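You operate a simulated robot arm through the tools that you are given. There is no shell and no other tool. Be economical: measure what you need, move in short steps, check, and stop when the job is done.

You are at the controls of a simulated robot arm. One attempt, no reset.

JOB
Put the white tag marked "fair" from the top of the long grey table on the top of the steel table and the white tag marked "WET" on top of the purple stock carton. Take the clean mesh basket on the top of the long grey table and put it away on the top of the strainer stand. Take the spare block and put it on the top of the low motor shelf. Put the red oiler on the yellow bearing. Shut the crate lid. Take the yellow sling and put it on the top of the short grey bench. Any order will do. Set down upright: clean mesh basket, spare block, red oiler.

It is judged by the outcome, as a careful person would: the job done as asked, and still so three seconds after it is handed in. It fails if anything else is knocked over, pushed out of place, dropped, spilled or broken. Lids that push on must go on centred and level and be pressed home; caps that screw on are set level and turned clockwise until they are tight.

ROBOT AND FRAMES
A 7-joint arm with a two-finger parallel gripper on a trunk, on a base that drives. Base frame: it is fixed to the floor where the robot stands at the start and does not move with it; the origin is under the middle of the robot, x ahead of it, y to its left, z up; the surface under the hand at the start is at about z = 800. Units: mm, rad, N and s.
With the tool pointing down near the work surface it reaches from about 440 to 900 mm from the robot's upright axis, wherever it stands. Its first joint turns from -0.297 to 2.199 rad. Places, roughly: clean mesh basket (7x7x9 cm) [700, -200, 800]; crate lid [-2500, -2000, 900]; purple stock carton [500, 0, 750]; red oiler (6x6x12 cm) [5100, -2200, 900]; spare block (5x5x5 cm) [2000, 1200, 900]; top of the low motor shelf (88x24 cm) [140, 1380, 420]; top of the short grey bench [-4700, -2100, 800]; top of the steel table [600, -2100, 800]; top of the strainer stand [-5700, 2900, 800]; white tag [750, 0, 750]; yellow bearing (6x6x3 cm) [5400, -2200, 900]; yellow sling [-4750, -2000, 500]. Payload 1.57 kg.
Tool frame: the origin (TCP) lies between the finger pads and is the grasp point; the fingertips stand 30 mm ahead of it; z points along the fingers, y is the line along which they close. Largest opening 80 mm; finger width 17, thickness 12; the body of the gripper, 40 by 82 mm, starts 80 mm behind the TCP.
Orientation is told as [roll, pitch, yaw] about the base's x, y, z axes, in that order, counted from this pose: with the fingers straight down and closing along the base's y, the tool's x points along the base's -x, its y along +y and its z along -z.

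CONTROLS
- The arm moves only by the tool drive_tool. Its argument "motion" is a list of rows, each an object of numbers (a shift or turn left out is 0, a gripper value left out holds the last): "fingers": the opening, from 0 (shut) to 1 (fully open); "tx", "ty", "tz": the shift along the tool's x, y, z in m; "wx", "wy", "wz": the turn, a rotation vector about the tool's x, y, z in degrees. In form: [{"fingers": .., "tx": .., "ty": .., "tz": .., "wx": .., "wy": .., "wz": ..}, ...]. A call has 1 to 12 rows; each row shifts and turns the commanded pose from where the row before left it, along the tool's axes as they then stand. Each row takes 0.2 s and may step no farther than 50 mm and 0.15 rad from the row before; otherwise, or with a gripper value out of range, the whole call is refused. A pose out of reach is approached as far as the arm can. The call stops where the force on the tool passes 40 N (or 10 N more than at its start, if that is more) or the arm is blocked; 0.2 s more then pass. The fingers move at their own pace (about 45 mm/s each) and stop on an object; they squeeze with about 41 N. The grip force told is the motor's: it shows also when the fingers shut on nothing. Time passes only in rows, and 0.2 s behind the last, so rows that do not move let the fingers close. It gives the time, the measured TCP pose, the force on the tool (base axes), the opening and the grip force at its end, in the units of the frame above (readings bear some noise), with the torque about the TCP (base axes, N m) and any sound that the robot's microphone picked up.
- Cameras (640 x 400 px; columns grow to the right, rows downward): "scene" is now at [10.4, -210.7, 1336.2]; the picture's right is [0.22, -0.98, 0.00], its down [-0.44, -0.10, -0.89] and it looks along [0.87, 0.19, -0.46] (base axes); focal length 266 px, centre (320, 200). "wrist" rides on the gripper at [72, -7, -122] in the tool frame; the picture's right is [0.09, 1.00, 0.00], its down [-0.84, 0.08, -0.54] and it looks along [-0.54, 0.05, 0.84] (tool axes); focal length 238 px, centre (320, 200). There is no depth. A picture from a camera that has moved, and an enlarged one, comes with that camera's place and axes in the base frame and with its lens.
- camera(camera): a new picture of that camera. It takes no simulated time.
- raise_lower(by): slides the trunk up (or, below 0, down) by that many mm; the arm and the scene camera ride with it, the base frame stays. It gives what a move gives, with no picture.
- base_move(legs): drives the robot by 1 to 6 legs, each [ahead, left, turn to the left] in mm, mm and rad, along the robot's own axes; the way and the turn of a leg run together, so that a leg with both is an arc; at most 1500 mm and 3.142 rad a leg. The arm and the cameras ride along, it lands a little off, and it stops where it bumps. It gives what a move gives.
- head_to(pan, tilt): turns the head with the scene camera to pan (to the left, within 1.902 rad either way) and tilt (down, from -0.506 to 1.204), counted from straight ahead of the robot. It gives what a move gives.
- zoom(camera, box): a new picture of the part [left, top, right, bottom] of that camera's present view, enlarged. It takes no simulated time.
- finish_job(): hands the job in; it is judged then, once.

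Go step by step. Nothing tells you exact positions but the pictures and the camera data: compare them with the known pose of the tool, close in by small moves and look again before you grip or let go. The budget is 196 turns and 166 pictures, counting those below and the enlarged ones. Unless the task says otherwise, let go and move clear before handing in.

The tools are called after "Request:" as name(argument=value, ...) on one line, values as JSON. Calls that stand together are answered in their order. drive_tool: Moves the arm, as the interface text tells. Its arguments: {"type":"object","properties":{"motion":{"type":"array","items":{"type":"object","properties":{"fingers":{"type":"number"},"tx":{"type":"number"},"ty":{"type":"number"},"tz":{"type":"number"},"wx":{"type":"number"},"wy":{"type":"number"},"wz":{"type":"number"}}}}},"required":["motion"]} The other tools are called the same way: raise_lower (by) slides the trunk up or down; base_move (legs) drives the base; head_to (pan, tilt) turns the head that bears the scene camera; camera (camera) takes a picture; zoom (camera, box) takes an enlarged picture of a part of a camera's view; finish_job () hands the job in.

At the start:

```text
time: 0.0
position: [709.1, -35.9, 1086.3]
ee_rot: [0.001, 0.001, 0.0]
contact_force: [0.4, -0.3, 0.5]
moment: [-0.02, -0.01, 0.0]
opening: 80.3
grasp_force: 0.1
trunk travel left (down, up): [-700.0, 90.0]
robot x, y, heading: [2.8, -2.9, 0.003]
head pan, tilt: [0.22, 0.473]
```

scene: 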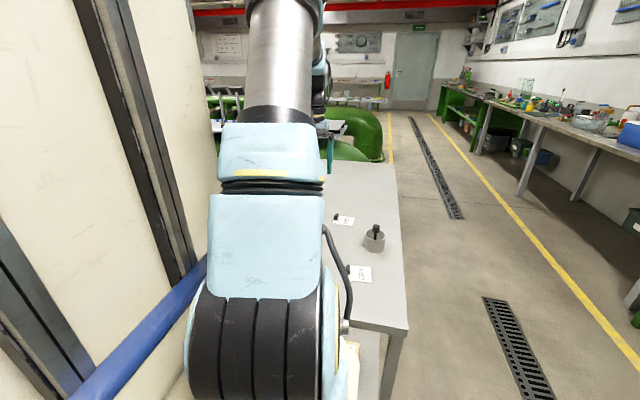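
wrist: 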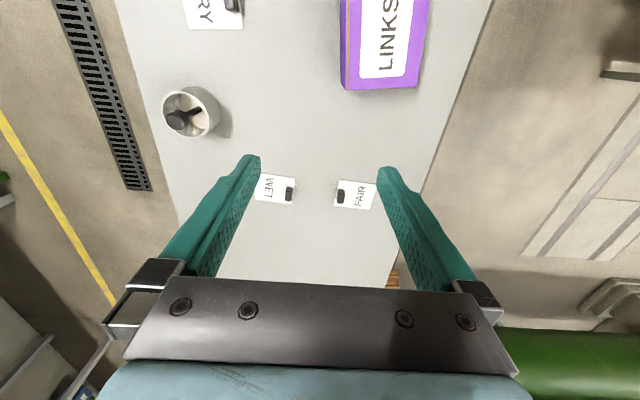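

I see tags, the basket and the purple carton under the hand; I'll look closer first.

Request:
zoom(camera="wrist", box=[140, 0, 460, 220])

Request:
zoom(camera="scene", box=[300, 150, 460, 400])

```text
1.82 times, centred on (300, 110) of wrist
camera zoom: at [638.5, -44.2, 1207.7], right [-0.09, 1.0, 0.0], down [0.84, 0.08, 0.54], along [0.54, 0.05, -0.84], focal length 433 px, centre (356, 364)
```

zoom: 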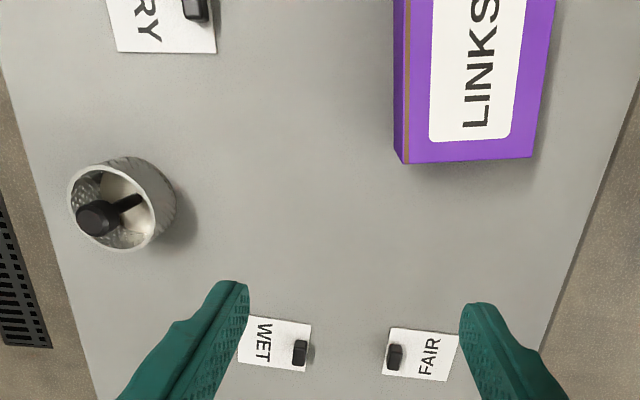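

```text
1.60 times, centred on (380, 275) of scene
camera zoom: at [10.4, -210.7, 1336.2], right [0.22, -0.98, 0.0], down [-0.44, -0.1, -0.89], along [0.87, 0.19, -0.46], focal length 425 px, centre (224, 80)
```

zoom: 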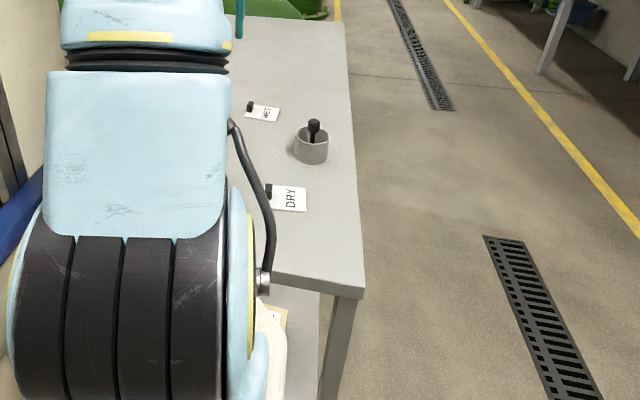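

The table top is near z = 800 and the WET tag is at the edge of reach. I'll look down at the near edge of the table to see whether there is room to drive forward.

Request:
head_to(pan=-0.5, tilt=1.0)

Request:
camera(camera="scene")

```text
time: 1.1
position: [709.5, -34.8, 1085.8]
ee_rot: [0.0, 0.001, 0.0]
contact_force: [0.1, 0.6, 0.6]
moment: [-0.01, -0.02, -0.01]
opening: 80.0
grasp_force: 0.0
trunk travel left (down, up): [-700.0, 90.0]
robot x, y, heading: [-0.1, -0.7, 0.002]
head pan, tilt: [-0.499, 1.0]
```

```text
161 pictures are left
camera scene: at [-17.7, -263.9, 1292.7], right [-0.48, -0.88, 0.0], down [-0.74, 0.4, -0.54], along [0.47, -0.26, -0.84], focal length 266 px, centre (320, 200)
```

scene: 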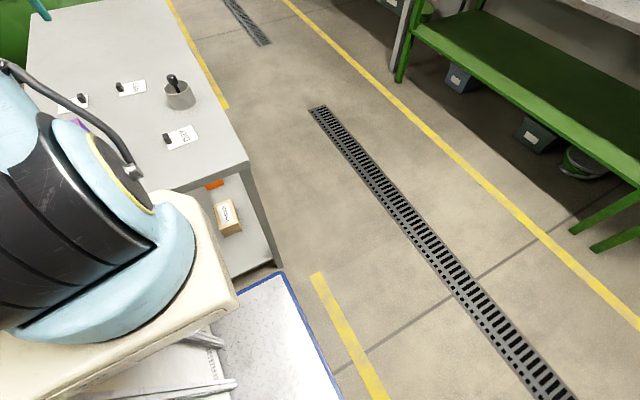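

The base front is about 100 mm short of the table leg, so I'll drive 50 mm ahead.

Request:
base_move(legs=[[50, 0, 0]])

Request:
camera(camera="wrist")

```text
time: 2.0
position: [758.8, -35.6, 1085.4]
ee_rot: [0.0, -0.002, -0.001]
contact_force: [-0.6, -0.6, -0.2]
moment: [-0.04, 0.04, 0.02]
opening: 80.4
grasp_force: 0.1
trunk travel left (down, up): [-700.0, 90.0]
robot x, y, heading: [47.5, 2.0, -0.002]
head pan, tilt: [-0.499, 1.0]
```

```text
160 pictures are left
camera wrist: at [688.4, -44.2, 1207.7], right [-0.09, 1.0, 0.0], down [0.84, 0.08, 0.54], along [0.54, 0.05, -0.84], focal length 238 px, centre (320, 200)
```

wrist: 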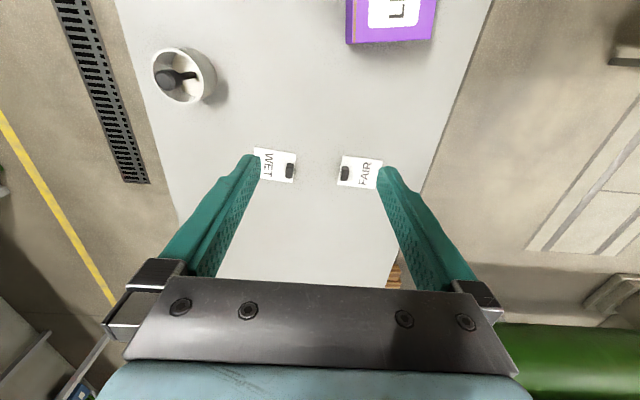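

The WET tag's knob is at about [886, -82]. I'm moving above it and partly closing.

Request:
drive_tool(motion=[{"fingers": 0.6, "tx": -0.0254, "ty": -0.0094, "tz": 0.037}, {"tx": -0.0254, "ty": -0.0094, "tz": 0.037}, {"tx": -0.0254, "ty": -0.0094, "tz": 0.037}, {"tx": -0.0254, "ty": -0.0094, "tz": 0.037}, {"tx": -0.0254, "ty": -0.0094, "tz": 0.037}, {}])

Request:
camera(camera="wrist")

```text
time: 3.4
position: [886.0, -84.4, 900.6]
ee_rot: [0.0, 0.001, 0.0]
contact_force: [0.3, 0.7, -0.1]
moment: [0.02, -0.07, 0.02]
opening: 48.4
grasp_force: 0.0
trunk travel left (down, up): [-700.0, 90.0]
robot x, y, heading: [48.7, -0.6, 0.004]
head pan, tilt: [-0.499, 1.0]
```

```text
159 pictures are left
camera wrist: at [815.9, -92.2, 1022.4], right [-0.09, 1.0, 0.0], down [0.84, 0.08, 0.54], along [0.54, 0.05, -0.84], focal length 238 px, centre (320, 200)
```

wrist: 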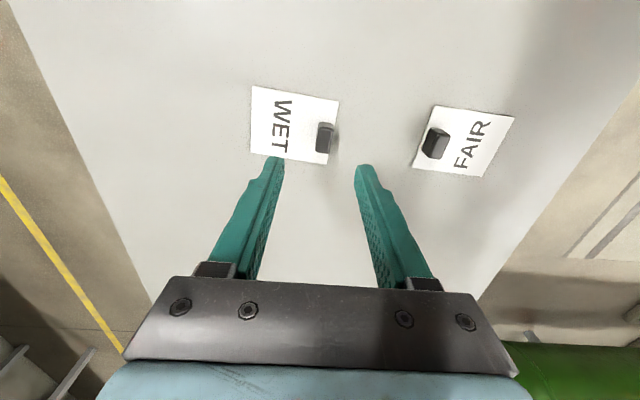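

Request:
drive_tool(motion=[{"ty": 0.002, "tz": 0.025}, {"tz": 0.02}, {}])

Request:
camera(camera="wrist")

```text
time: 4.2
position: [886.0, -80.5, 855.6]
ee_rot: [0.0, 0.0, -0.001]
contact_force: [0.0, 0.0, -0.2]
moment: [0.01, 0.0, 0.0]
opening: 48.2
grasp_force: 0.1
trunk travel left (down, up): [-700.0, 90.0]
robot x, y, heading: [50.2, 1.5, -0.001]
head pan, tilt: [-0.499, 1.0]
```

```text
158 pictures are left
camera wrist: at [815.6, -89.6, 977.7], right [-0.09, 1.0, 0.0], down [0.84, 0.08, 0.54], along [0.54, 0.05, -0.84], focal length 238 px, centre (320, 200)
```

wrist: 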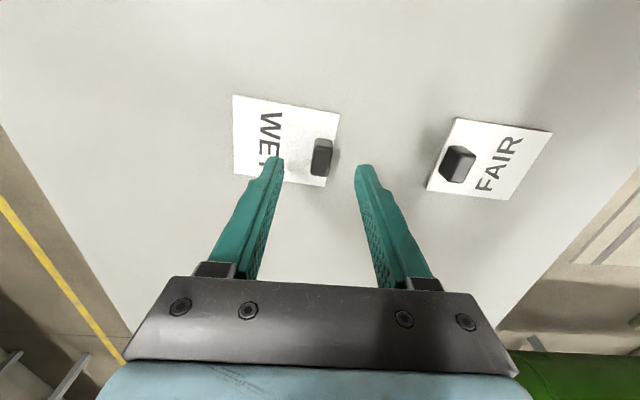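

The knob is centred between the fingers; I'll lower and close.

Request:
drive_tool(motion=[{"tz": 0.02}, {"fingers": 0.0}, {}, {}, {}])

Request:
camera(camera="wrist")

```text
time: 5.4
position: [885.8, -82.3, 836.6]
ee_rot: [-0.001, 0.002, 0.001]
contact_force: [0.2, -0.3, -0.6]
moment: [0.0, 0.0, 0.01]
opening: 12.5
grasp_force: 29.5
trunk travel left (down, up): [-700.0, 90.0]
robot x, y, heading: [54.1, 2.2, -0.004]
head pan, tilt: [-0.499, 1.0]
```

```text
157 pictures are left
camera wrist: at [815.5, -90.1, 957.8], right [-0.09, 1.0, 0.0], down [0.84, 0.08, 0.54], along [0.54, 0.05, -0.84], focal length 238 px, centre (320, 200)
```

wrist: 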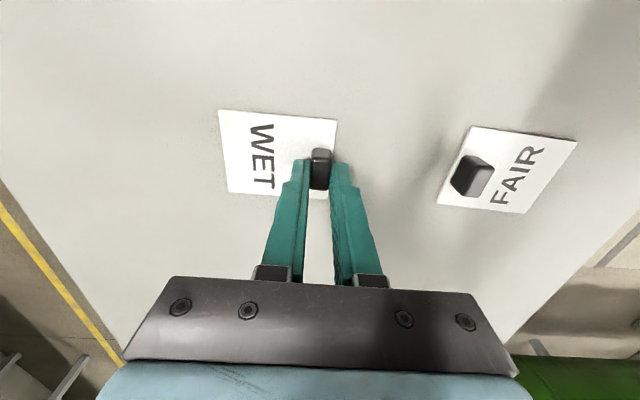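

Gripped. Lifting and backing off to view the carton.

Request:
drive_tool(motion=[{"tz": -0.04}, {"tz": -0.045}, {"tz": -0.045}, {"tz": -0.045}, {"tx": 0.045}, {"tx": 0.045}, {"tx": 0.045}, {}])

Request:
camera(camera="wrist")

```text
time: 7.2
position: [749.6, -80.2, 1011.4]
ee_rot: [0.0, 0.0, 0.001]
contact_force: [0.2, 0.2, 0.2]
moment: [-0.01, 0.03, 0.01]
opening: 12.4
grasp_force: 29.4
trunk travel left (down, up): [-700.0, 90.0]
robot x, y, heading: [45.5, 1.8, 0.001]
head pan, tilt: [-0.499, 1.0]
```

```text
156 pictures are left
camera wrist: at [679.6, -88.7, 1132.1], right [-0.09, 1.0, 0.0], down [0.84, 0.08, 0.54], along [0.54, 0.05, -0.84], focal length 238 px, centre (320, 200)
```

wrist: 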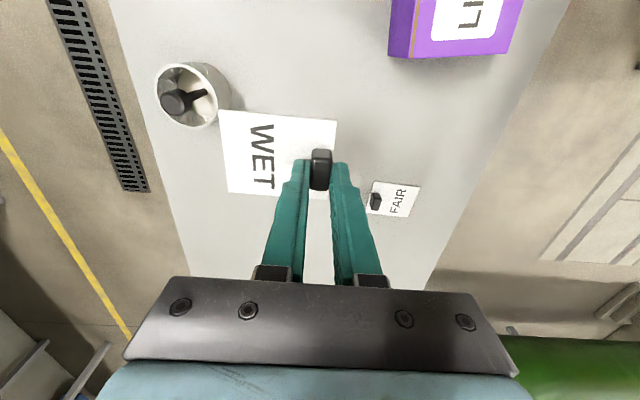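

Request:
drive_tool(motion=[{"tx": 0.045, "ty": 0.015}, {"tx": 0.045, "ty": 0.015}, {"tx": 0.045, "ty": 0.015}, {"tx": 0.045, "ty": 0.015}, {}])

Request:
camera(camera="wrist")

```text
time: 8.4
position: [571.6, -20.4, 1010.4]
ee_rot: [0.001, 0.0, 0.001]
contact_force: [0.8, 0.3, -0.7]
moment: [-0.01, 0.04, 0.01]
opening: 12.4
grasp_force: 29.7
trunk travel left (down, up): [-700.0, 90.0]
robot x, y, heading: [46.1, 1.5, -0.0]
head pan, tilt: [-0.499, 1.0]
```

```text
155 pictures are left
camera wrist: at [501.3, -29.7, 1132.4], right [-0.09, 1.0, 0.0], down [0.84, 0.08, 0.54], along [0.54, 0.05, -0.84], focal length 238 px, centre (320, 200)
```

wrist: 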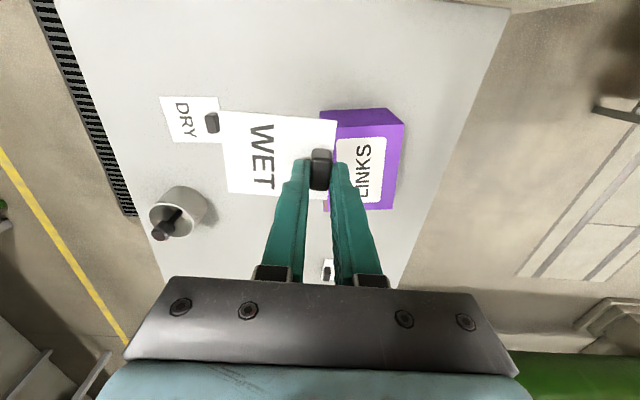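

The carton top is about z 866, centred near [625, 35], turned slightly. Moving the tag over it.

Request:
drive_tool(motion=[{"tx": -0.027, "ty": 0.035, "wz": -3}, {"tx": -0.025, "ty": 0.035, "wz": -3}, {"ty": 0.019, "tz": 0.04}, {"tz": 0.03}, {}])

Request:
camera(camera="wrist")

```text
time: 9.6
position: [619.1, 70.3, 940.8]
ee_rot: [0.0, 0.0, 0.105]
contact_force: [-0.1, 0.2, 0.0]
moment: [0.02, -0.02, -0.01]
opening: 12.5
grasp_force: 29.6
trunk travel left (down, up): [-700.0, 90.0]
robot x, y, heading: [50.9, 0.3, 0.0]
head pan, tilt: [-0.499, 1.0]
```

```text
154 pictures are left
camera wrist: at [549.5, 53.7, 1061.9], right [-0.2, 0.98, 0.0], down [0.82, 0.16, 0.54], along [0.53, 0.11, -0.84], focal length 238 px, centre (320, 200)
```

wrist: 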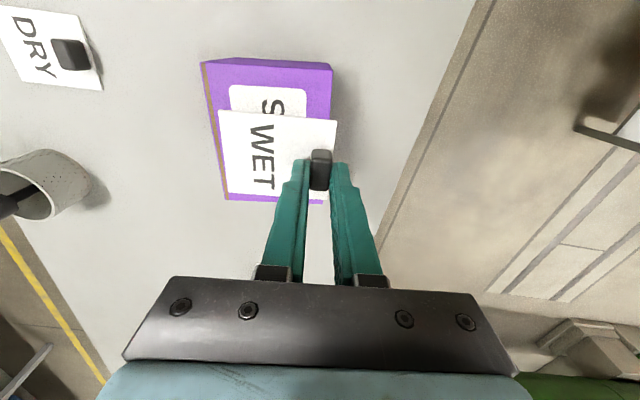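

Request:
drive_tool(motion=[{"tx": -0.006, "ty": -0.008, "tz": 0.015}, {"tz": 0.015}, {"tz": 0.003}, {}])

Request:
camera(camera="wrist")

```text
time: 10.4
position: [626.1, 62.3, 912.6]
ee_rot: [0.002, -0.004, 0.104]
contact_force: [-5.2, -3.0, 22.6]
moment: [-0.25, 0.15, -0.04]
opening: 12.7
grasp_force: 29.5
trunk travel left (down, up): [-700.0, 90.0]
robot x, y, heading: [50.4, 1.2, 0.0]
head pan, tilt: [-0.499, 1.0]
stopped in row 3: the force on the tool passed its limit at 44 N (the readings are from after the stop); the commanded pose is now the measured one
```

```text
153 pictures are left
camera wrist: at [556.5, 46.3, 1033.8], right [-0.2, 0.98, 0.0], down [0.82, 0.16, 0.55], along [0.54, 0.11, -0.84], focal length 238 px, centre (320, 200)
```

wrist: 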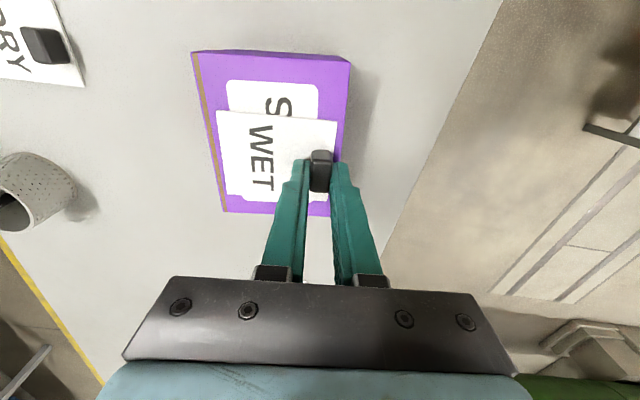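

The tag rests on the carton; releasing and rising.

Request:
drive_tool(motion=[{"tz": -0.001}, {"fingers": 0.5}, {}, {}, {"tz": -0.03}, {"tz": -0.045}, {"tz": -0.045, "fingers": 0.6}, {}])

Request:
camera(camera="wrist")

```text
time: 12.2
position: [626.5, 60.7, 1031.5]
ee_rot: [0.002, -0.003, 0.106]
contact_force: [0.0, 0.5, -0.6]
moment: [-0.01, 0.03, 0.03]
opening: 47.8
grasp_force: 0.0
trunk travel left (down, up): [-700.0, 90.0]
robot x, y, heading: [52.2, -0.6, -0.004]
head pan, tilt: [-0.499, 1.0]
```

```text
152 pictures are left
camera wrist: at [557.3, 45.0, 1152.5], right [-0.2, 0.98, 0.0], down [0.82, 0.16, 0.54], along [0.53, 0.11, -0.84], focal length 238 px, centre (320, 200)
```

wrist: 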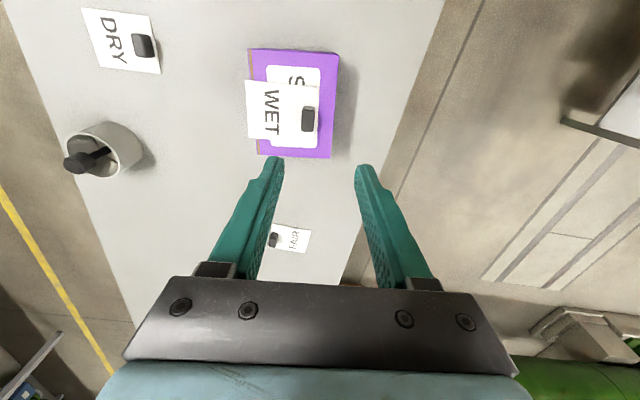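

WET is on the carton. Now to the FAIR tag at about [880, 20].

Request:
drive_tool(motion=[{"wz": 6}, {"tx": -0.042, "ty": -0.007, "tz": 0.0}, {"tx": -0.042, "ty": -0.007}, {"tx": -0.042, "ty": -0.007, "tz": 0.02}, {"tx": -0.042, "ty": -0.007, "tz": 0.026}, {"tx": -0.042, "ty": -0.007, "tz": 0.026}, {"tx": -0.044, "ty": -0.007, "tz": 0.026}, {"tz": 0.04}, {"tz": 0.03}, {}])

Request:
camera(camera="wrist")

```text
refused: row 7 steps farther than a row can; nothing moved
```

```text
151 pictures are left
camera wrist: at [557.3, 45.0, 1152.5], right [-0.2, 0.98, 0.0], down [0.82, 0.16, 0.54], along [0.53, 0.11, -0.84], focal length 238 px, centre (320, 200)
```

wrist: 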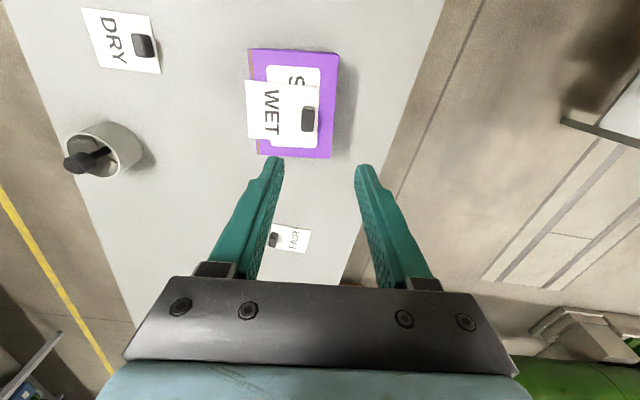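

One row was too long; I'll repeat it with shorter rows.

Request:
drive_tool(motion=[{"wz": 6}, {"tx": -0.042, "ty": -0.007}, {"tx": -0.042, "ty": -0.007}, {"tx": -0.042, "ty": -0.007, "tz": 0.02}, {"tx": -0.042, "ty": -0.007, "tz": 0.022}, {"tx": -0.042, "ty": -0.007, "tz": 0.022}, {"tx": -0.043, "ty": -0.006, "tz": 0.022}, {"tz": 0.045}, {"tz": 0.035}, {}])

Request:
camera(camera="wrist")

```text
time: 14.4
position: [879.8, 22.4, 866.0]
ee_rot: [0.001, -0.003, -0.001]
contact_force: [0.3, -1.0, -0.2]
moment: [0.03, -0.03, 0.02]
opening: 48.2
grasp_force: 0.1
trunk travel left (down, up): [-700.0, 90.0]
robot x, y, heading: [53.2, -0.0, -0.003]
head pan, tilt: [-0.499, 1.0]
```

```text
150 pictures are left
camera wrist: at [809.5, 12.6, 987.8], right [-0.09, 1.0, 0.0], down [0.83, 0.08, 0.55], along [0.54, 0.05, -0.84], focal length 238 px, centre (320, 200)
```

wrist: 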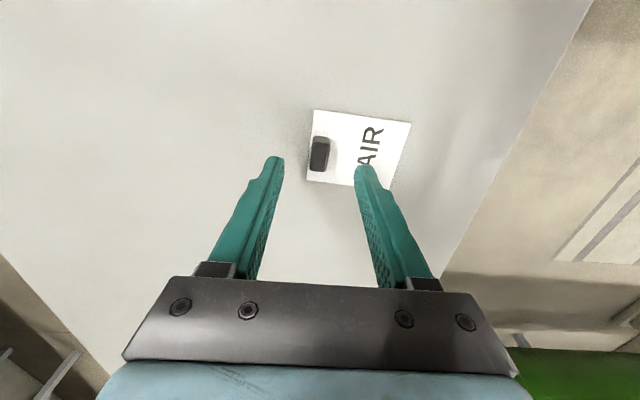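

Request:
drive_tool(motion=[{"tx": -0.002, "ty": -0.002, "tz": 0.015}, {"tz": 0.014}, {"fingers": 0.0}, {}, {}, {}, {"tz": -0.04}, {"tz": -0.045}, {"tz": -0.045}, {}])

Request:
camera(camera="wrist")

Request:
head_to(pan=-1.3, tilt=0.5)

Request:
camera(camera="scene")

```text
time: 16.6
position: [882.3, 19.3, 968.2]
ee_rot: [0.002, -0.002, 0.0]
contact_force: [0.2, 0.0, 0.1]
moment: [0.06, 0.02, 0.01]
opening: 12.4
grasp_force: 29.7
trunk travel left (down, up): [-700.0, 90.0]
robot x, y, heading: [53.2, -2.8, -0.0]
head pan, tilt: [-0.499, 1.0]
```

```text
149 pictures are left
camera wrist: at [810.9, 10.3, 1089.2], right [-0.09, 1.0, 0.0], down [0.83, 0.08, 0.55], along [0.54, 0.05, -0.84], focal length 238 px, centre (320, 200)
```

wrist: 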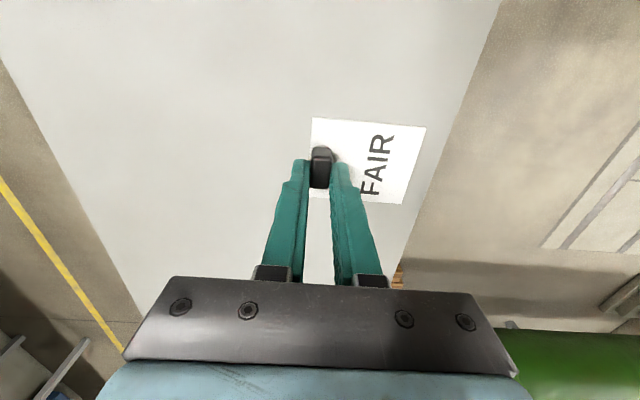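

```text
time: 17.7
position: [881.0, 18.8, 966.6]
ee_rot: [0.002, -0.003, 0.002]
contact_force: [0.0, 0.2, -0.1]
moment: [-0.03, -0.02, 0.0]
opening: 12.7
grasp_force: 29.9
trunk travel left (down, up): [-700.0, 90.0]
robot x, y, heading: [53.3, 3.2, 0.002]
head pan, tilt: [-1.3, 0.499]
```

```text
148 pictures are left
camera scene: at [-4.7, -318.2, 1333.8], right [-0.96, -0.27, 0.0], down [-0.13, 0.46, -0.88], along [0.24, -0.85, -0.48], focal length 266 px, centre (320, 200)
```

scene: 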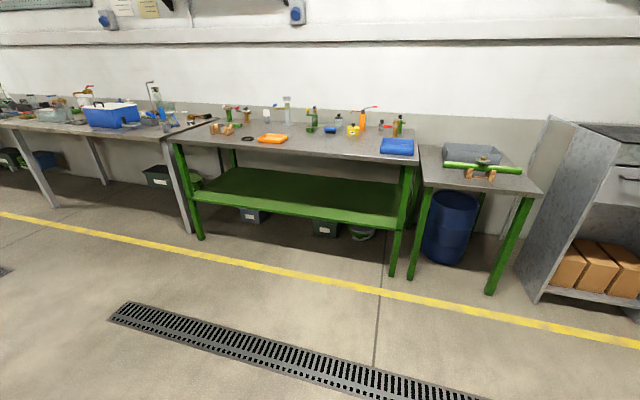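

FAIR is in hand. I see the steel (green-framed) table with its front edge at about y = -1855; I'll retract the arm, drive right past the table and look around.

Request:
drive_tool(motion=[{"tz": -0.045}, {"tz": -0.045}, {"tx": 0.045, "tz": -0.01}, {"tx": 0.045}, {"tx": 0.045}, {"tx": 0.045}, {"tx": 0.045}, {"tx": 0.045}, {}])

Request:
zoom(camera="scene", box=[160, 70, 440, 245])

Request:
base_move(legs=[[-100, 0, 0], [0, -900, 0], [0, 0, -1.57]])

Request:
head_to(pan=0.0, tilt=0.5)

Request:
camera(camera="scene")

```text
time: 19.7
position: [611.3, 19.3, 1065.8]
ee_rot: [0.002, -0.003, -0.004]
contact_force: [-0.2, -0.2, 0.0]
moment: [-0.03, 0.0, -0.01]
opening: 12.5
grasp_force: 29.3
trunk travel left (down, up): [-700.0, 90.0]
robot x, y, heading: [48.6, 1.3, -0.001]
head pan, tilt: [-1.3, 0.499]
```

```text
2.29 times, centred on (300, 158) of scene
camera zoom: at [-4.7, -318.2, 1333.8], right [-0.96, -0.27, 0.0], down [-0.13, 0.46, -0.88], along [0.23, -0.85, -0.48], focal length 607 px, centre (366, 297)
```

zoom: 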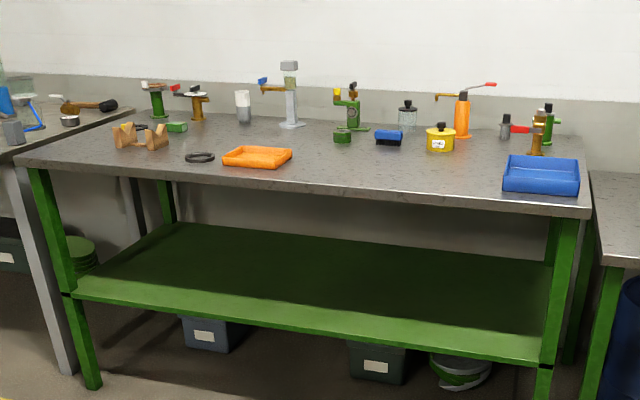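

```text
time: 29.0
position: [-40.4, -1464.7, 1066.7]
ee_rot: [0.002, -0.002, -1.583]
contact_force: [0.3, 0.2, 0.0]
moment: [-0.01, 0.01, 0.02]
opening: 12.4
grasp_force: 29.0
trunk travel left (down, up): [-700.0, 90.0]
robot x, y, heading: [-55.0, -902.3, -1.583]
head pan, tilt: [-1.3, 0.499]
```

```text
time: 30.5
position: [-40.3, -1465.0, 1065.4]
ee_rot: [0.002, -0.005, -1.583]
contact_force: [-0.2, 0.7, -0.7]
moment: [0.0, -0.01, -0.02]
opening: 12.4
grasp_force: 29.8
trunk travel left (down, up): [-700.0, 90.0]
robot x, y, heading: [-50.7, -904.8, -1.591]
head pan, tilt: [0.0, 0.499]
```

```text
146 pictures are left
camera scene: at [-282.5, -912.0, 1333.8], right [-1.0, 0.01, 0.0], down [0.01, 0.48, -0.88], along [-0.01, -0.88, -0.48], focal length 266 px, centre (320, 200)
```

scene: 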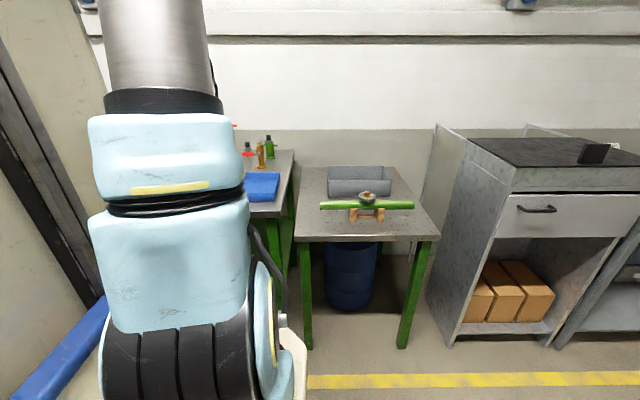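

The long green-framed table is the steel table; a clear spot is around [380, -1950]. Driving there with the arm high.

Request:
base_move(legs=[[0, 400, 0.02], [430, 0, 0]])

Request:
head_to(pan=0.2, tilt=0.8)

Request:
camera(camera="scene")

Request:
camera(camera="wrist")

```text
time: 35.2
position: [369.9, -1895.3, 1066.8]
ee_rot: [0.002, -0.003, -1.559]
contact_force: [-0.8, -0.4, -0.6]
moment: [0.02, -0.01, -0.01]
opening: 12.5
grasp_force: 29.6
trunk travel left (down, up): [-700.0, 90.0]
robot x, y, heading: [345.3, -1338.5, -1.558]
head pan, tilt: [0.0, 0.499]
```

```text
time: 36.0
position: [370.8, -1894.9, 1066.0]
ee_rot: [0.003, -0.003, -1.56]
contact_force: [-0.1, -0.2, -0.1]
moment: [0.01, 0.0, -0.01]
opening: 12.3
grasp_force: 29.4
trunk travel left (down, up): [-700.0, 90.0]
robot x, y, heading: [348.6, -1335.1, -1.564]
head pan, tilt: [0.201, 0.799]
```

```text
145 pictures are left
camera scene: at [133.4, -1336.3, 1307.9], right [-0.98, -0.21, 0.0], down [-0.15, 0.7, -0.7], along [0.15, -0.68, -0.72], focal length 266 px, centre (320, 200)
```

scene: 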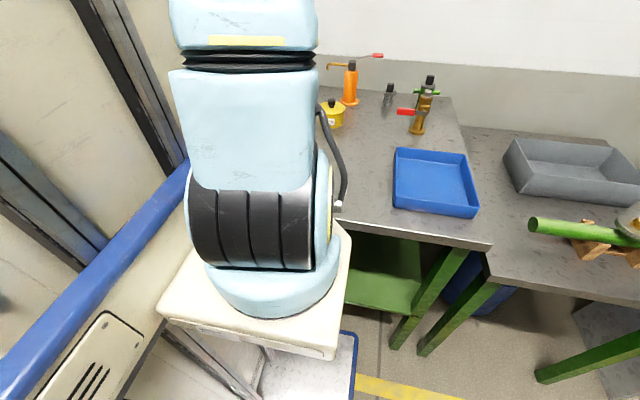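

```text
144 pictures are left
camera wrist: at [365.2, -1825.5, 1187.4], right [0.99, 0.1, 0.0], down [0.08, -0.83, 0.55], along [0.06, -0.54, -0.84], focal length 238 px, centre (320, 200)
```

wrist: 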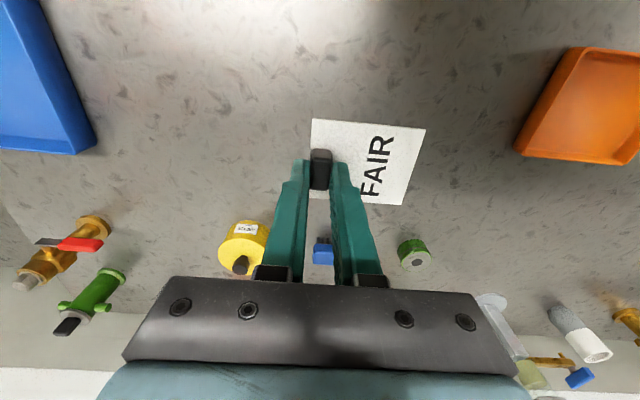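

The spot below is clear. Moving 50 mm further in and lowering.

Request:
drive_tool(motion=[{"tx": -0.03, "tz": 0.035}, {"tx": -0.03, "tz": 0.035}, {"tz": 0.045}, {"tz": 0.045}, {"tz": 0.04}, {}])

Request:
camera(camera="wrist")

```text
time: 37.2
position: [371.7, -1960.4, 881.3]
ee_rot: [0.002, -0.012, -1.56]
contact_force: [-2.2, 4.4, 29.3]
moment: [0.48, -0.12, 0.09]
opening: 12.7
grasp_force: 29.8
trunk travel left (down, up): [-700.0, 90.0]
robot x, y, heading: [346.8, -1338.2, -1.556]
head pan, tilt: [0.201, 0.799]
stopped in row 6: the force on the tool passed its limit at 117 N (the readings are from after the stop); the commanded pose is now the measured one
```

```text
143 pictures are left
camera wrist: at [365.6, -1888.5, 1003.0], right [0.99, 0.1, 0.0], down [0.08, -0.83, 0.55], along [0.06, -0.55, -0.83], focal length 238 px, centre (320, 200)
```

wrist: 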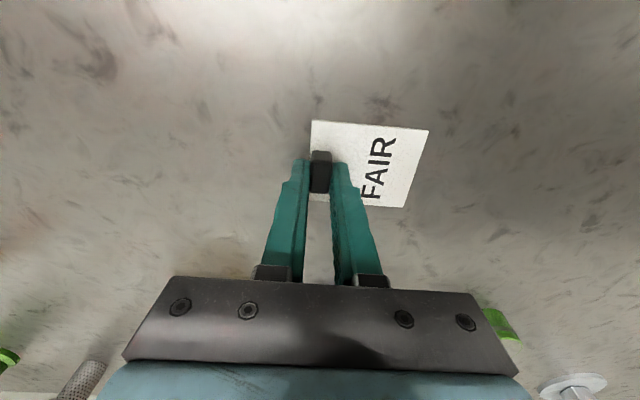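

The steel table top is at about 845 – higher than told; the tag is on it. Releasing.

Request:
drive_tool(motion=[{"tz": -0.002}, {"fingers": 0.5}, {}, {}, {"tz": -0.03}, {"tz": -0.045}, {"tz": -0.045}, {"tz": -0.045}, {}])

Request:
camera(camera="wrist")

```text
time: 39.2
position: [371.6, -1957.4, 1046.7]
ee_rot: [0.001, -0.008, -1.56]
contact_force: [-0.3, -0.7, 0.4]
moment: [0.01, 0.02, -0.03]
opening: 40.1
grasp_force: 0.0
trunk travel left (down, up): [-700.0, 90.0]
robot x, y, heading: [345.2, -1334.6, -1.564]
head pan, tilt: [0.201, 0.799]
```

```text
142 pictures are left
camera wrist: at [365.4, -1887.8, 1168.5], right [0.99, 0.1, 0.0], down [0.09, -0.83, 0.55], along [0.06, -0.55, -0.84], focal length 238 px, centre (320, 200)
```

wrist: 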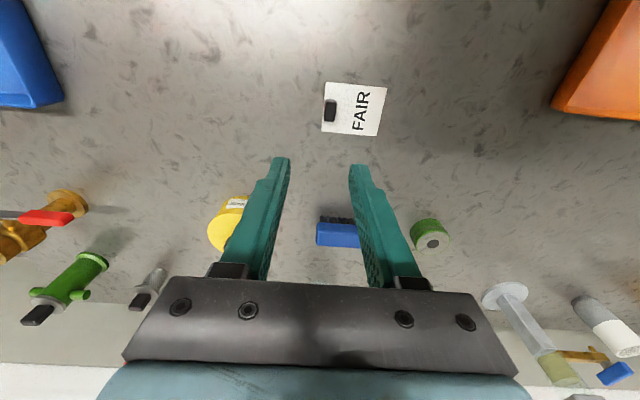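

FAIR is placed. Next the red oiler far along the wall: backing off, turning to face +x, and looking.

Request:
drive_tool(motion=[{"tx": 0.04, "tz": -0.02}, {"tx": 0.04, "tz": -0.02}, {"fingers": 1.0}])

Request:
base_move(legs=[[-250, 0, 0], [0, 0, 1.57]])

Request:
head_to(pan=-0.3, tilt=0.3)

Request:
camera(camera="scene")

```text
time: 40.0
position: [368.7, -1876.4, 1085.7]
ee_rot: [-0.001, -0.008, -1.56]
contact_force: [0.4, 0.2, 0.2]
moment: [0.03, 0.02, 0.0]
opening: 73.9
grasp_force: 0.2
trunk travel left (down, up): [-700.0, 90.0]
robot x, y, heading: [343.7, -1328.9, -1.558]
head pan, tilt: [0.201, 0.799]
```

```text
time: 45.7
position: [885.4, -1057.0, 1085.9]
ee_rot: [0.0, -0.009, 0.015]
contact_force: [0.4, 0.8, 0.5]
moment: [-0.02, 0.03, -0.02]
opening: 79.7
grasp_force: 0.1
trunk travel left (down, up): [-700.0, 90.0]
robot x, y, heading: [344.2, -1082.1, 0.014]
head pan, tilt: [0.201, 0.799]
```

```text
time: 46.6
position: [886.3, -1057.3, 1085.9]
ee_rot: [0.002, -0.008, 0.015]
contact_force: [0.1, 0.3, -0.4]
moment: [0.01, -0.03, 0.01]
opening: 79.8
grasp_force: 0.0
trunk travel left (down, up): [-700.0, 90.0]
robot x, y, heading: [341.3, -1081.4, 0.017]
head pan, tilt: [-0.3, 0.3]
```

```text
141 pictures are left
camera scene: at [357.4, -1341.4, 1352.1], right [-0.28, -0.96, 0.0], down [-0.28, 0.08, -0.95], along [0.92, -0.27, -0.3], focal length 266 px, centre (320, 200)
```

scene: 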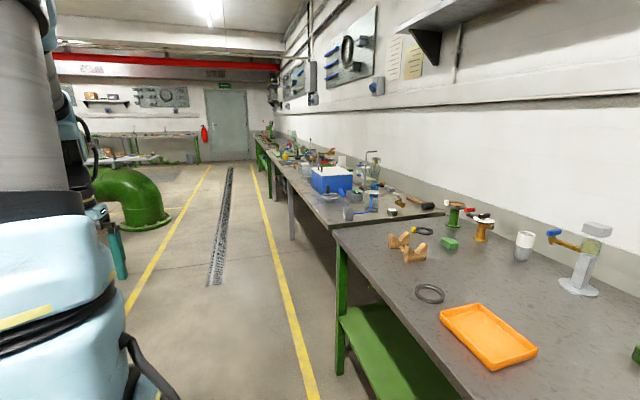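

The aisle is clear; driving ahead about 4.1 m.

Request:
base_move(legs=[[0, 0, -0.017], [1500, 0, 0], [1500, 0, 0], [1100, 0, 0]])

Request:
head_to(pan=-1.0, tilt=0.4)

Request:
camera(camera="scene")

```text
time: 66.6
position: [4975.3, -1087.4, 1085.4]
ee_rot: [0.001, -0.009, 0.001]
contact_force: [-0.9, 0.6, 0.8]
moment: [-0.01, 0.01, 0.02]
opening: 80.1
grasp_force: 0.0
trunk travel left (down, up): [-700.0, 90.0]
robot x, y, heading: [4431.3, -1103.0, 0.003]
head pan, tilt: [-0.3, 0.3]
```

```text
time: 67.7
position: [4974.8, -1086.6, 1084.6]
ee_rot: [0.0, -0.01, 0.004]
contact_force: [-0.2, -1.1, -0.5]
moment: [-0.01, -0.02, 0.01]
opening: 80.0
grasp_force: 0.2
trunk travel left (down, up): [-700.0, 90.0]
robot x, y, heading: [4432.3, -1104.2, 0.003]
head pan, tilt: [-1.0, 0.4]
```

```text
140 pictures are left
camera scene: at [4403.4, -1414.4, 1343.0], right [-0.84, -0.54, 0.0], down [-0.21, 0.33, -0.92], along [0.5, -0.77, -0.39], focal length 266 px, centre (320, 200)
```

scene: 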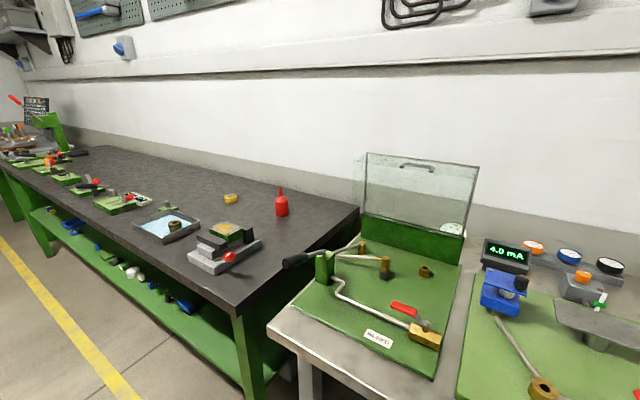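

Request:
zoom(camera="scene", box=[110, 150, 370, 312])

```text
2.46 times, centred on (240, 231) of scene
camera zoom: at [4403.4, -1414.4, 1343.0], right [-0.84, -0.54, 0.0], down [-0.21, 0.33, -0.92], along [0.5, -0.77, -0.39], focal length 654 px, centre (517, 124)
```

zoom: 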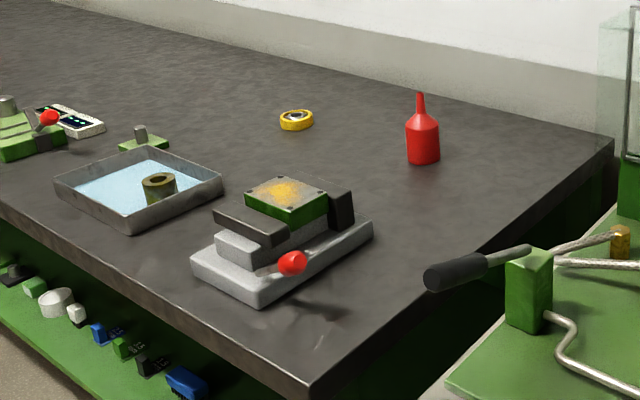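

The oiler stands at about [5090, -2174] and the bearing at about [5385, -2147], table top near 845. Driving to face them.

Request:
base_move(legs=[[750, 0, 0], [0, 0, -1.573], [260, 0, 0]])

Request:
camera(camera="wrist")

Request:
head_to(pan=0.0, tilt=0.6)

Request:
camera(camera="scene")

```text
time: 77.0
position: [5203.3, -1881.2, 1084.7]
ee_rot: [-0.001, -0.007, -1.57]
contact_force: [0.4, -0.7, -0.3]
moment: [0.0, 0.01, 0.01]
opening: 80.0
grasp_force: 0.0
trunk travel left (down, up): [-700.0, 90.0]
robot x, y, heading: [5187.3, -1339.8, -1.57]
head pan, tilt: [-1.0, 0.4]
stopped in leg 3: the robot was blocked; the commanded pose is now the measured one
```

```text
138 pictures are left
camera wrist: at [5198.9, -1810.9, 1205.7], right [1.0, 0.09, 0.0], down [0.08, -0.83, 0.55], along [0.05, -0.55, -0.84], focal length 238 px, centre (320, 200)
```

wrist: 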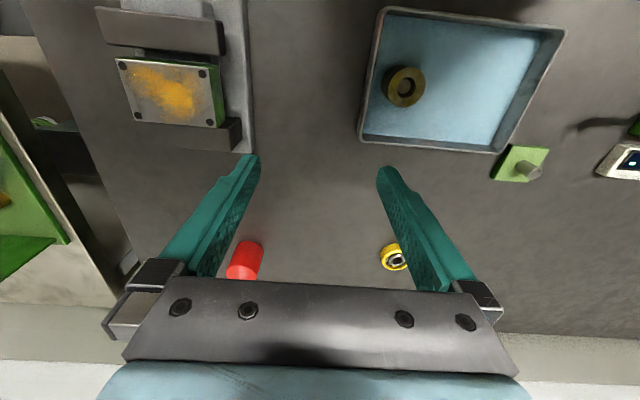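

```text
time: 78.2
position: [5203.1, -1881.7, 1084.5]
ee_rot: [-0.001, -0.007, -1.569]
contact_force: [-0.5, 0.6, -0.2]
moment: [-0.02, 0.0, -0.03]
opening: 80.1
grasp_force: 0.0
trunk travel left (down, up): [-700.0, 90.0]
robot x, y, heading: [5186.9, -1334.7, -1.569]
head pan, tilt: [0.0, 0.6]
```

```text
137 pictures are left
camera scene: at [4956.0, -1347.7, 1324.7], right [-1.0, 0.0, 0.0], down [0.0, 0.56, -0.83], along [0.0, -0.83, -0.56], focal length 266 px, centre (320, 200)
```

scene: 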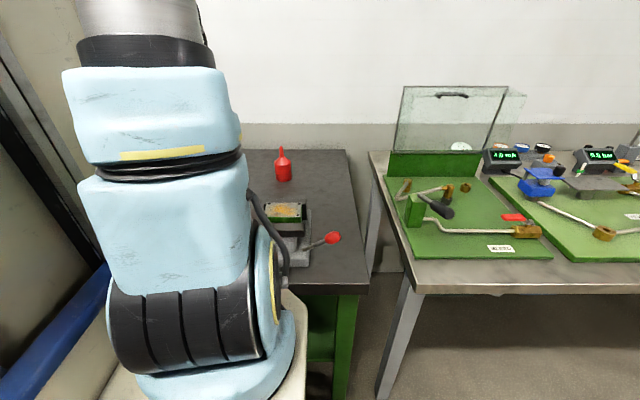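

The base touched the table front, so I'll back off a little. Then moving above the oiler at about [5085, -2180].

Request:
base_move(legs=[[-20, 0, 0]])

Request:
drive_tool(motion=[{"tx": -0.04, "ty": -0.017}, {"tx": -0.04, "ty": -0.017}, {"tx": -0.04, "ty": -0.017}, {"tx": -0.04, "ty": -0.017}, {"tx": -0.04, "ty": -0.017}, {"tx": -0.04, "ty": -0.017}, {}])

Request:
camera(camera="wrist")

Request:
camera(camera="scene")

```text
time: 79.0
position: [5204.7, -1861.7, 1084.1]
ee_rot: [0.0, -0.007, -1.57]
contact_force: [-0.8, -0.5, -0.5]
moment: [-0.01, -0.03, 0.01]
opening: 80.1
grasp_force: 0.0
trunk travel left (down, up): [-700.0, 90.0]
robot x, y, heading: [5187.5, -1316.6, -1.567]
head pan, tilt: [0.0, 0.6]
```

```text
time: 80.6
position: [5102.4, -2102.7, 1087.3]
ee_rot: [0.0, -0.008, -1.568]
contact_force: [0.0, 0.3, 0.0]
moment: [0.01, -0.02, -0.05]
opening: 80.2
grasp_force: 0.0
trunk travel left (down, up): [-700.0, 90.0]
robot x, y, heading: [5185.4, -1321.2, -1.571]
head pan, tilt: [0.0, 0.6]
```

```text
136 pictures are left
camera wrist: at [5096.5, -2031.3, 1207.9], right [1.0, 0.09, 0.0], down [0.08, -0.83, 0.55], along [0.05, -0.55, -0.84], focal length 238 px, centre (320, 200)
```

wrist: 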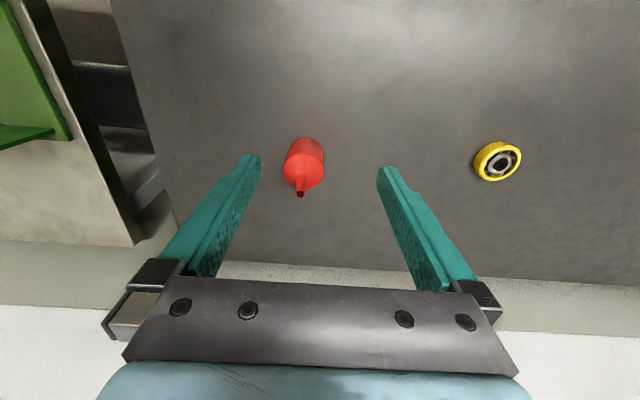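

```text
135 pictures are left
camera scene: at [4956.0, -1327.7, 1324.7], right [-1.0, 0.0, 0.0], down [0.0, 0.56, -0.83], along [0.0, -0.83, -0.56], focal length 266 px, centre (320, 200)
```

scene: 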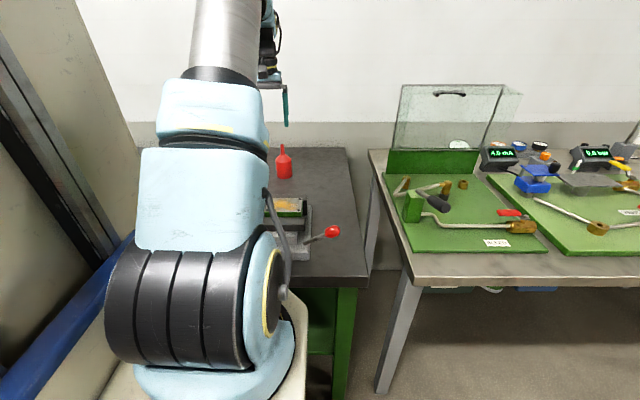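

Oiler centre at about [5085, -2185]. Moving over and descending partway.

Request:
drive_tool(motion=[{"tx": -0.041, "ty": -0.0085}, {"tx": -0.041, "ty": -0.0085}, {"tz": 0.045}, {"tz": 0.045}, {"tz": 0.02}, {}])

Request:
camera(camera="wrist")

```text
time: 82.0
position: [5086.2, -2183.7, 975.9]
ee_rot: [0.0, -0.006, -1.571]
contact_force: [-0.2, 0.6, -0.3]
moment: [0.0, 0.01, 0.03]
opening: 80.3
grasp_force: 0.0
trunk travel left (down, up): [-700.0, 90.0]
robot x, y, heading: [5184.3, -1322.5, -1.564]
head pan, tilt: [0.0, 0.6]
```

```text
134 pictures are left
camera wrist: at [5080.8, -2113.6, 1097.5], right [1.0, 0.09, 0.0], down [0.08, -0.83, 0.55], along [0.05, -0.55, -0.84], focal length 238 px, centre (320, 200)
```

wrist: 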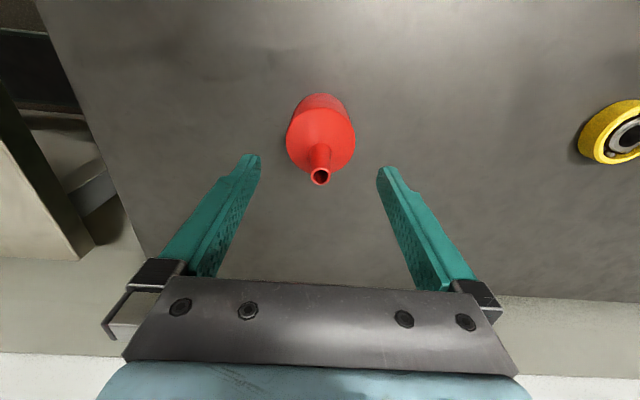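

Centred. Descending and gripping the oiler body.

Request:
drive_tool(motion=[{"tz": 0.04}, {"tz": 0.035}, {"fingers": 0.0}, {}, {}, {}])

Request:
camera(camera="wrist")

```text
time: 83.4
position: [5085.3, -2186.1, 901.6]
ee_rot: [-0.001, -0.008, -1.568]
contact_force: [0.0, 0.5, 0.3]
moment: [-0.03, -0.03, 0.02]
opening: 54.8
grasp_force: 36.3
trunk travel left (down, up): [-700.0, 90.0]
robot x, y, heading: [5187.1, -1316.6, -1.569]
head pan, tilt: [0.0, 0.6]
```

```text
133 pictures are left
camera wrist: at [5080.2, -2114.8, 1022.7], right [1.0, 0.09, 0.0], down [0.08, -0.83, 0.55], along [0.05, -0.55, -0.84], focal length 238 px, centre (320, 200)
```

wrist: 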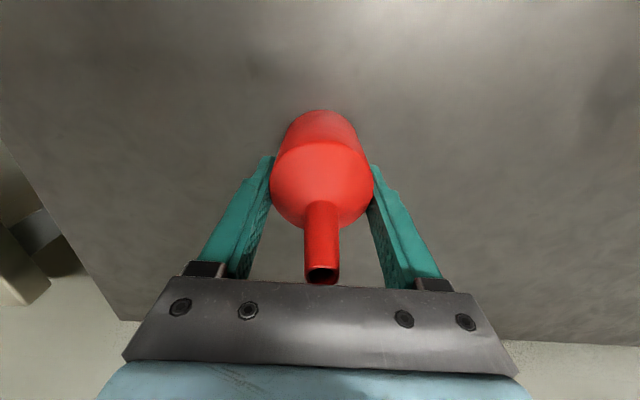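

Request:
drive_tool(motion=[{"tz": -0.03}, {"tz": -0.045}, {"tz": -0.03}, {"ty": 0.045}, {"ty": 0.045}, {"ty": 0.045}, {"ty": 0.045, "tx": 0.005}, {"ty": 0.02, "tx": 0.005}, {}])

Request:
camera(camera="wrist")

```text
time: 85.4
position: [5285.8, -2173.7, 1006.8]
ee_rot: [0.0, -0.008, -1.567]
contact_force: [-0.5, 0.6, -3.2]
moment: [0.01, -0.01, 0.0]
opening: 54.7
grasp_force: 41.5
trunk travel left (down, up): [-700.0, 90.0]
robot x, y, heading: [5185.7, -1319.4, -1.57]
head pan, tilt: [0.0, 0.6]
```

```text
132 pictures are left
camera wrist: at [5280.5, -2103.7, 1128.2], right [1.0, 0.09, 0.0], down [0.08, -0.83, 0.55], along [0.05, -0.55, -0.84], focal length 238 px, centre (320, 200)
```

wrist: 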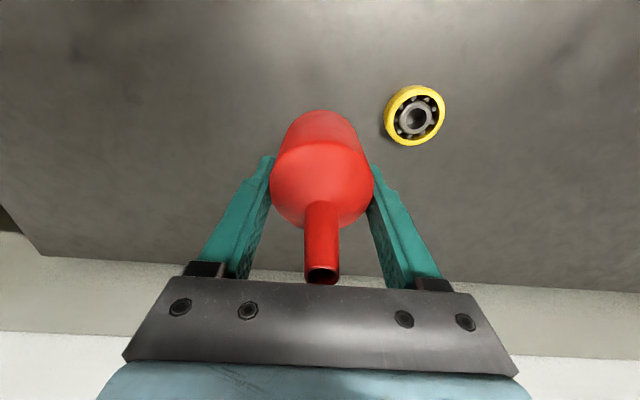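

Request:
drive_tool(motion=[{"ty": 0.045}, {"ty": 0.045}, {}])

Request:
zoom(camera="wrist", box=[220, 40, 420, 165])

```text
time: 86.2
position: [5351.2, -2174.3, 1007.7]
ee_rot: [0.001, -0.009, -1.557]
contact_force: [0.5, 0.6, -1.0]
moment: [-0.03, 0.0, -0.01]
opening: 54.7
grasp_force: 41.3
out of reach, approached as far as the arm can: row 2
trunk travel left (down, up): [-700.0, 90.0]
robot x, y, heading: [5187.0, -1317.1, -1.568]
head pan, tilt: [0.0, 0.6]
```

```text
3.20 times, centred on (320, 102) of wrist
camera zoom: at [5345.9, -2102.2, 1128.3], right [0.99, 0.11, 0.0], down [0.09, -0.83, 0.55], along [0.06, -0.55, -0.83], focal length 763 px, centre (320, 512)
```

zoom: 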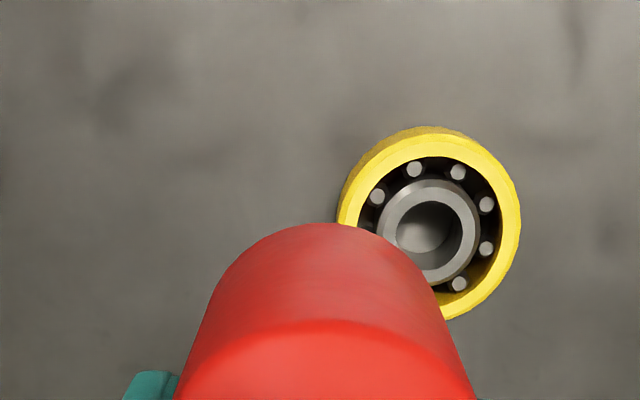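

The arm is at its reach limit here; shifting the base left by 160 mm with the arm pulled in sideways.

Request:
drive_tool(motion=[{"ty": -0.045, "tx": 0.01}, {"ty": -0.045}, {"ty": -0.04}, {}])

Request:
base_move(legs=[[0, 150, 0]])

Request:
zoom(camera="wrist", box=[220, 40, 420, 165])

```text
time: 87.2
position: [5221.5, -2163.2, 1008.3]
ee_rot: [0.001, -0.006, -1.57]
contact_force: [0.3, 0.1, -1.8]
moment: [-0.03, -0.01, 0.04]
opening: 54.7
grasp_force: 41.1
trunk travel left (down, up): [-700.0, 90.0]
robot x, y, heading: [5188.3, -1316.6, -1.571]
head pan, tilt: [0.0, 0.6]
```

```text
time: 88.6
position: [5372.5, -2162.8, 1007.8]
ee_rot: [0.001, -0.005, -1.572]
contact_force: [1.2, -0.1, -2.1]
moment: [-0.03, 0.0, -0.04]
opening: 55.1
grasp_force: 41.2
trunk travel left (down, up): [-700.0, 90.0]
robot x, y, heading: [5333.8, -1320.7, -1.57]
head pan, tilt: [0.0, 0.6]
```

```text
3.20 times, centred on (320, 102) of wrist
camera zoom: at [5368.8, -2092.1, 1129.4], right [1.0, 0.09, 0.0], down [0.08, -0.83, 0.55], along [0.05, -0.55, -0.84], focal length 763 px, centre (320, 512)
```

zoom: 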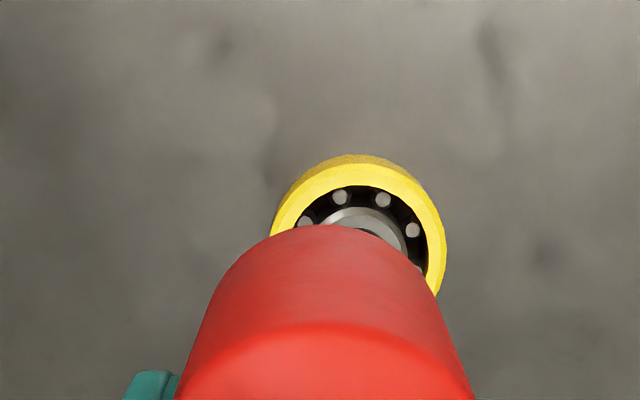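

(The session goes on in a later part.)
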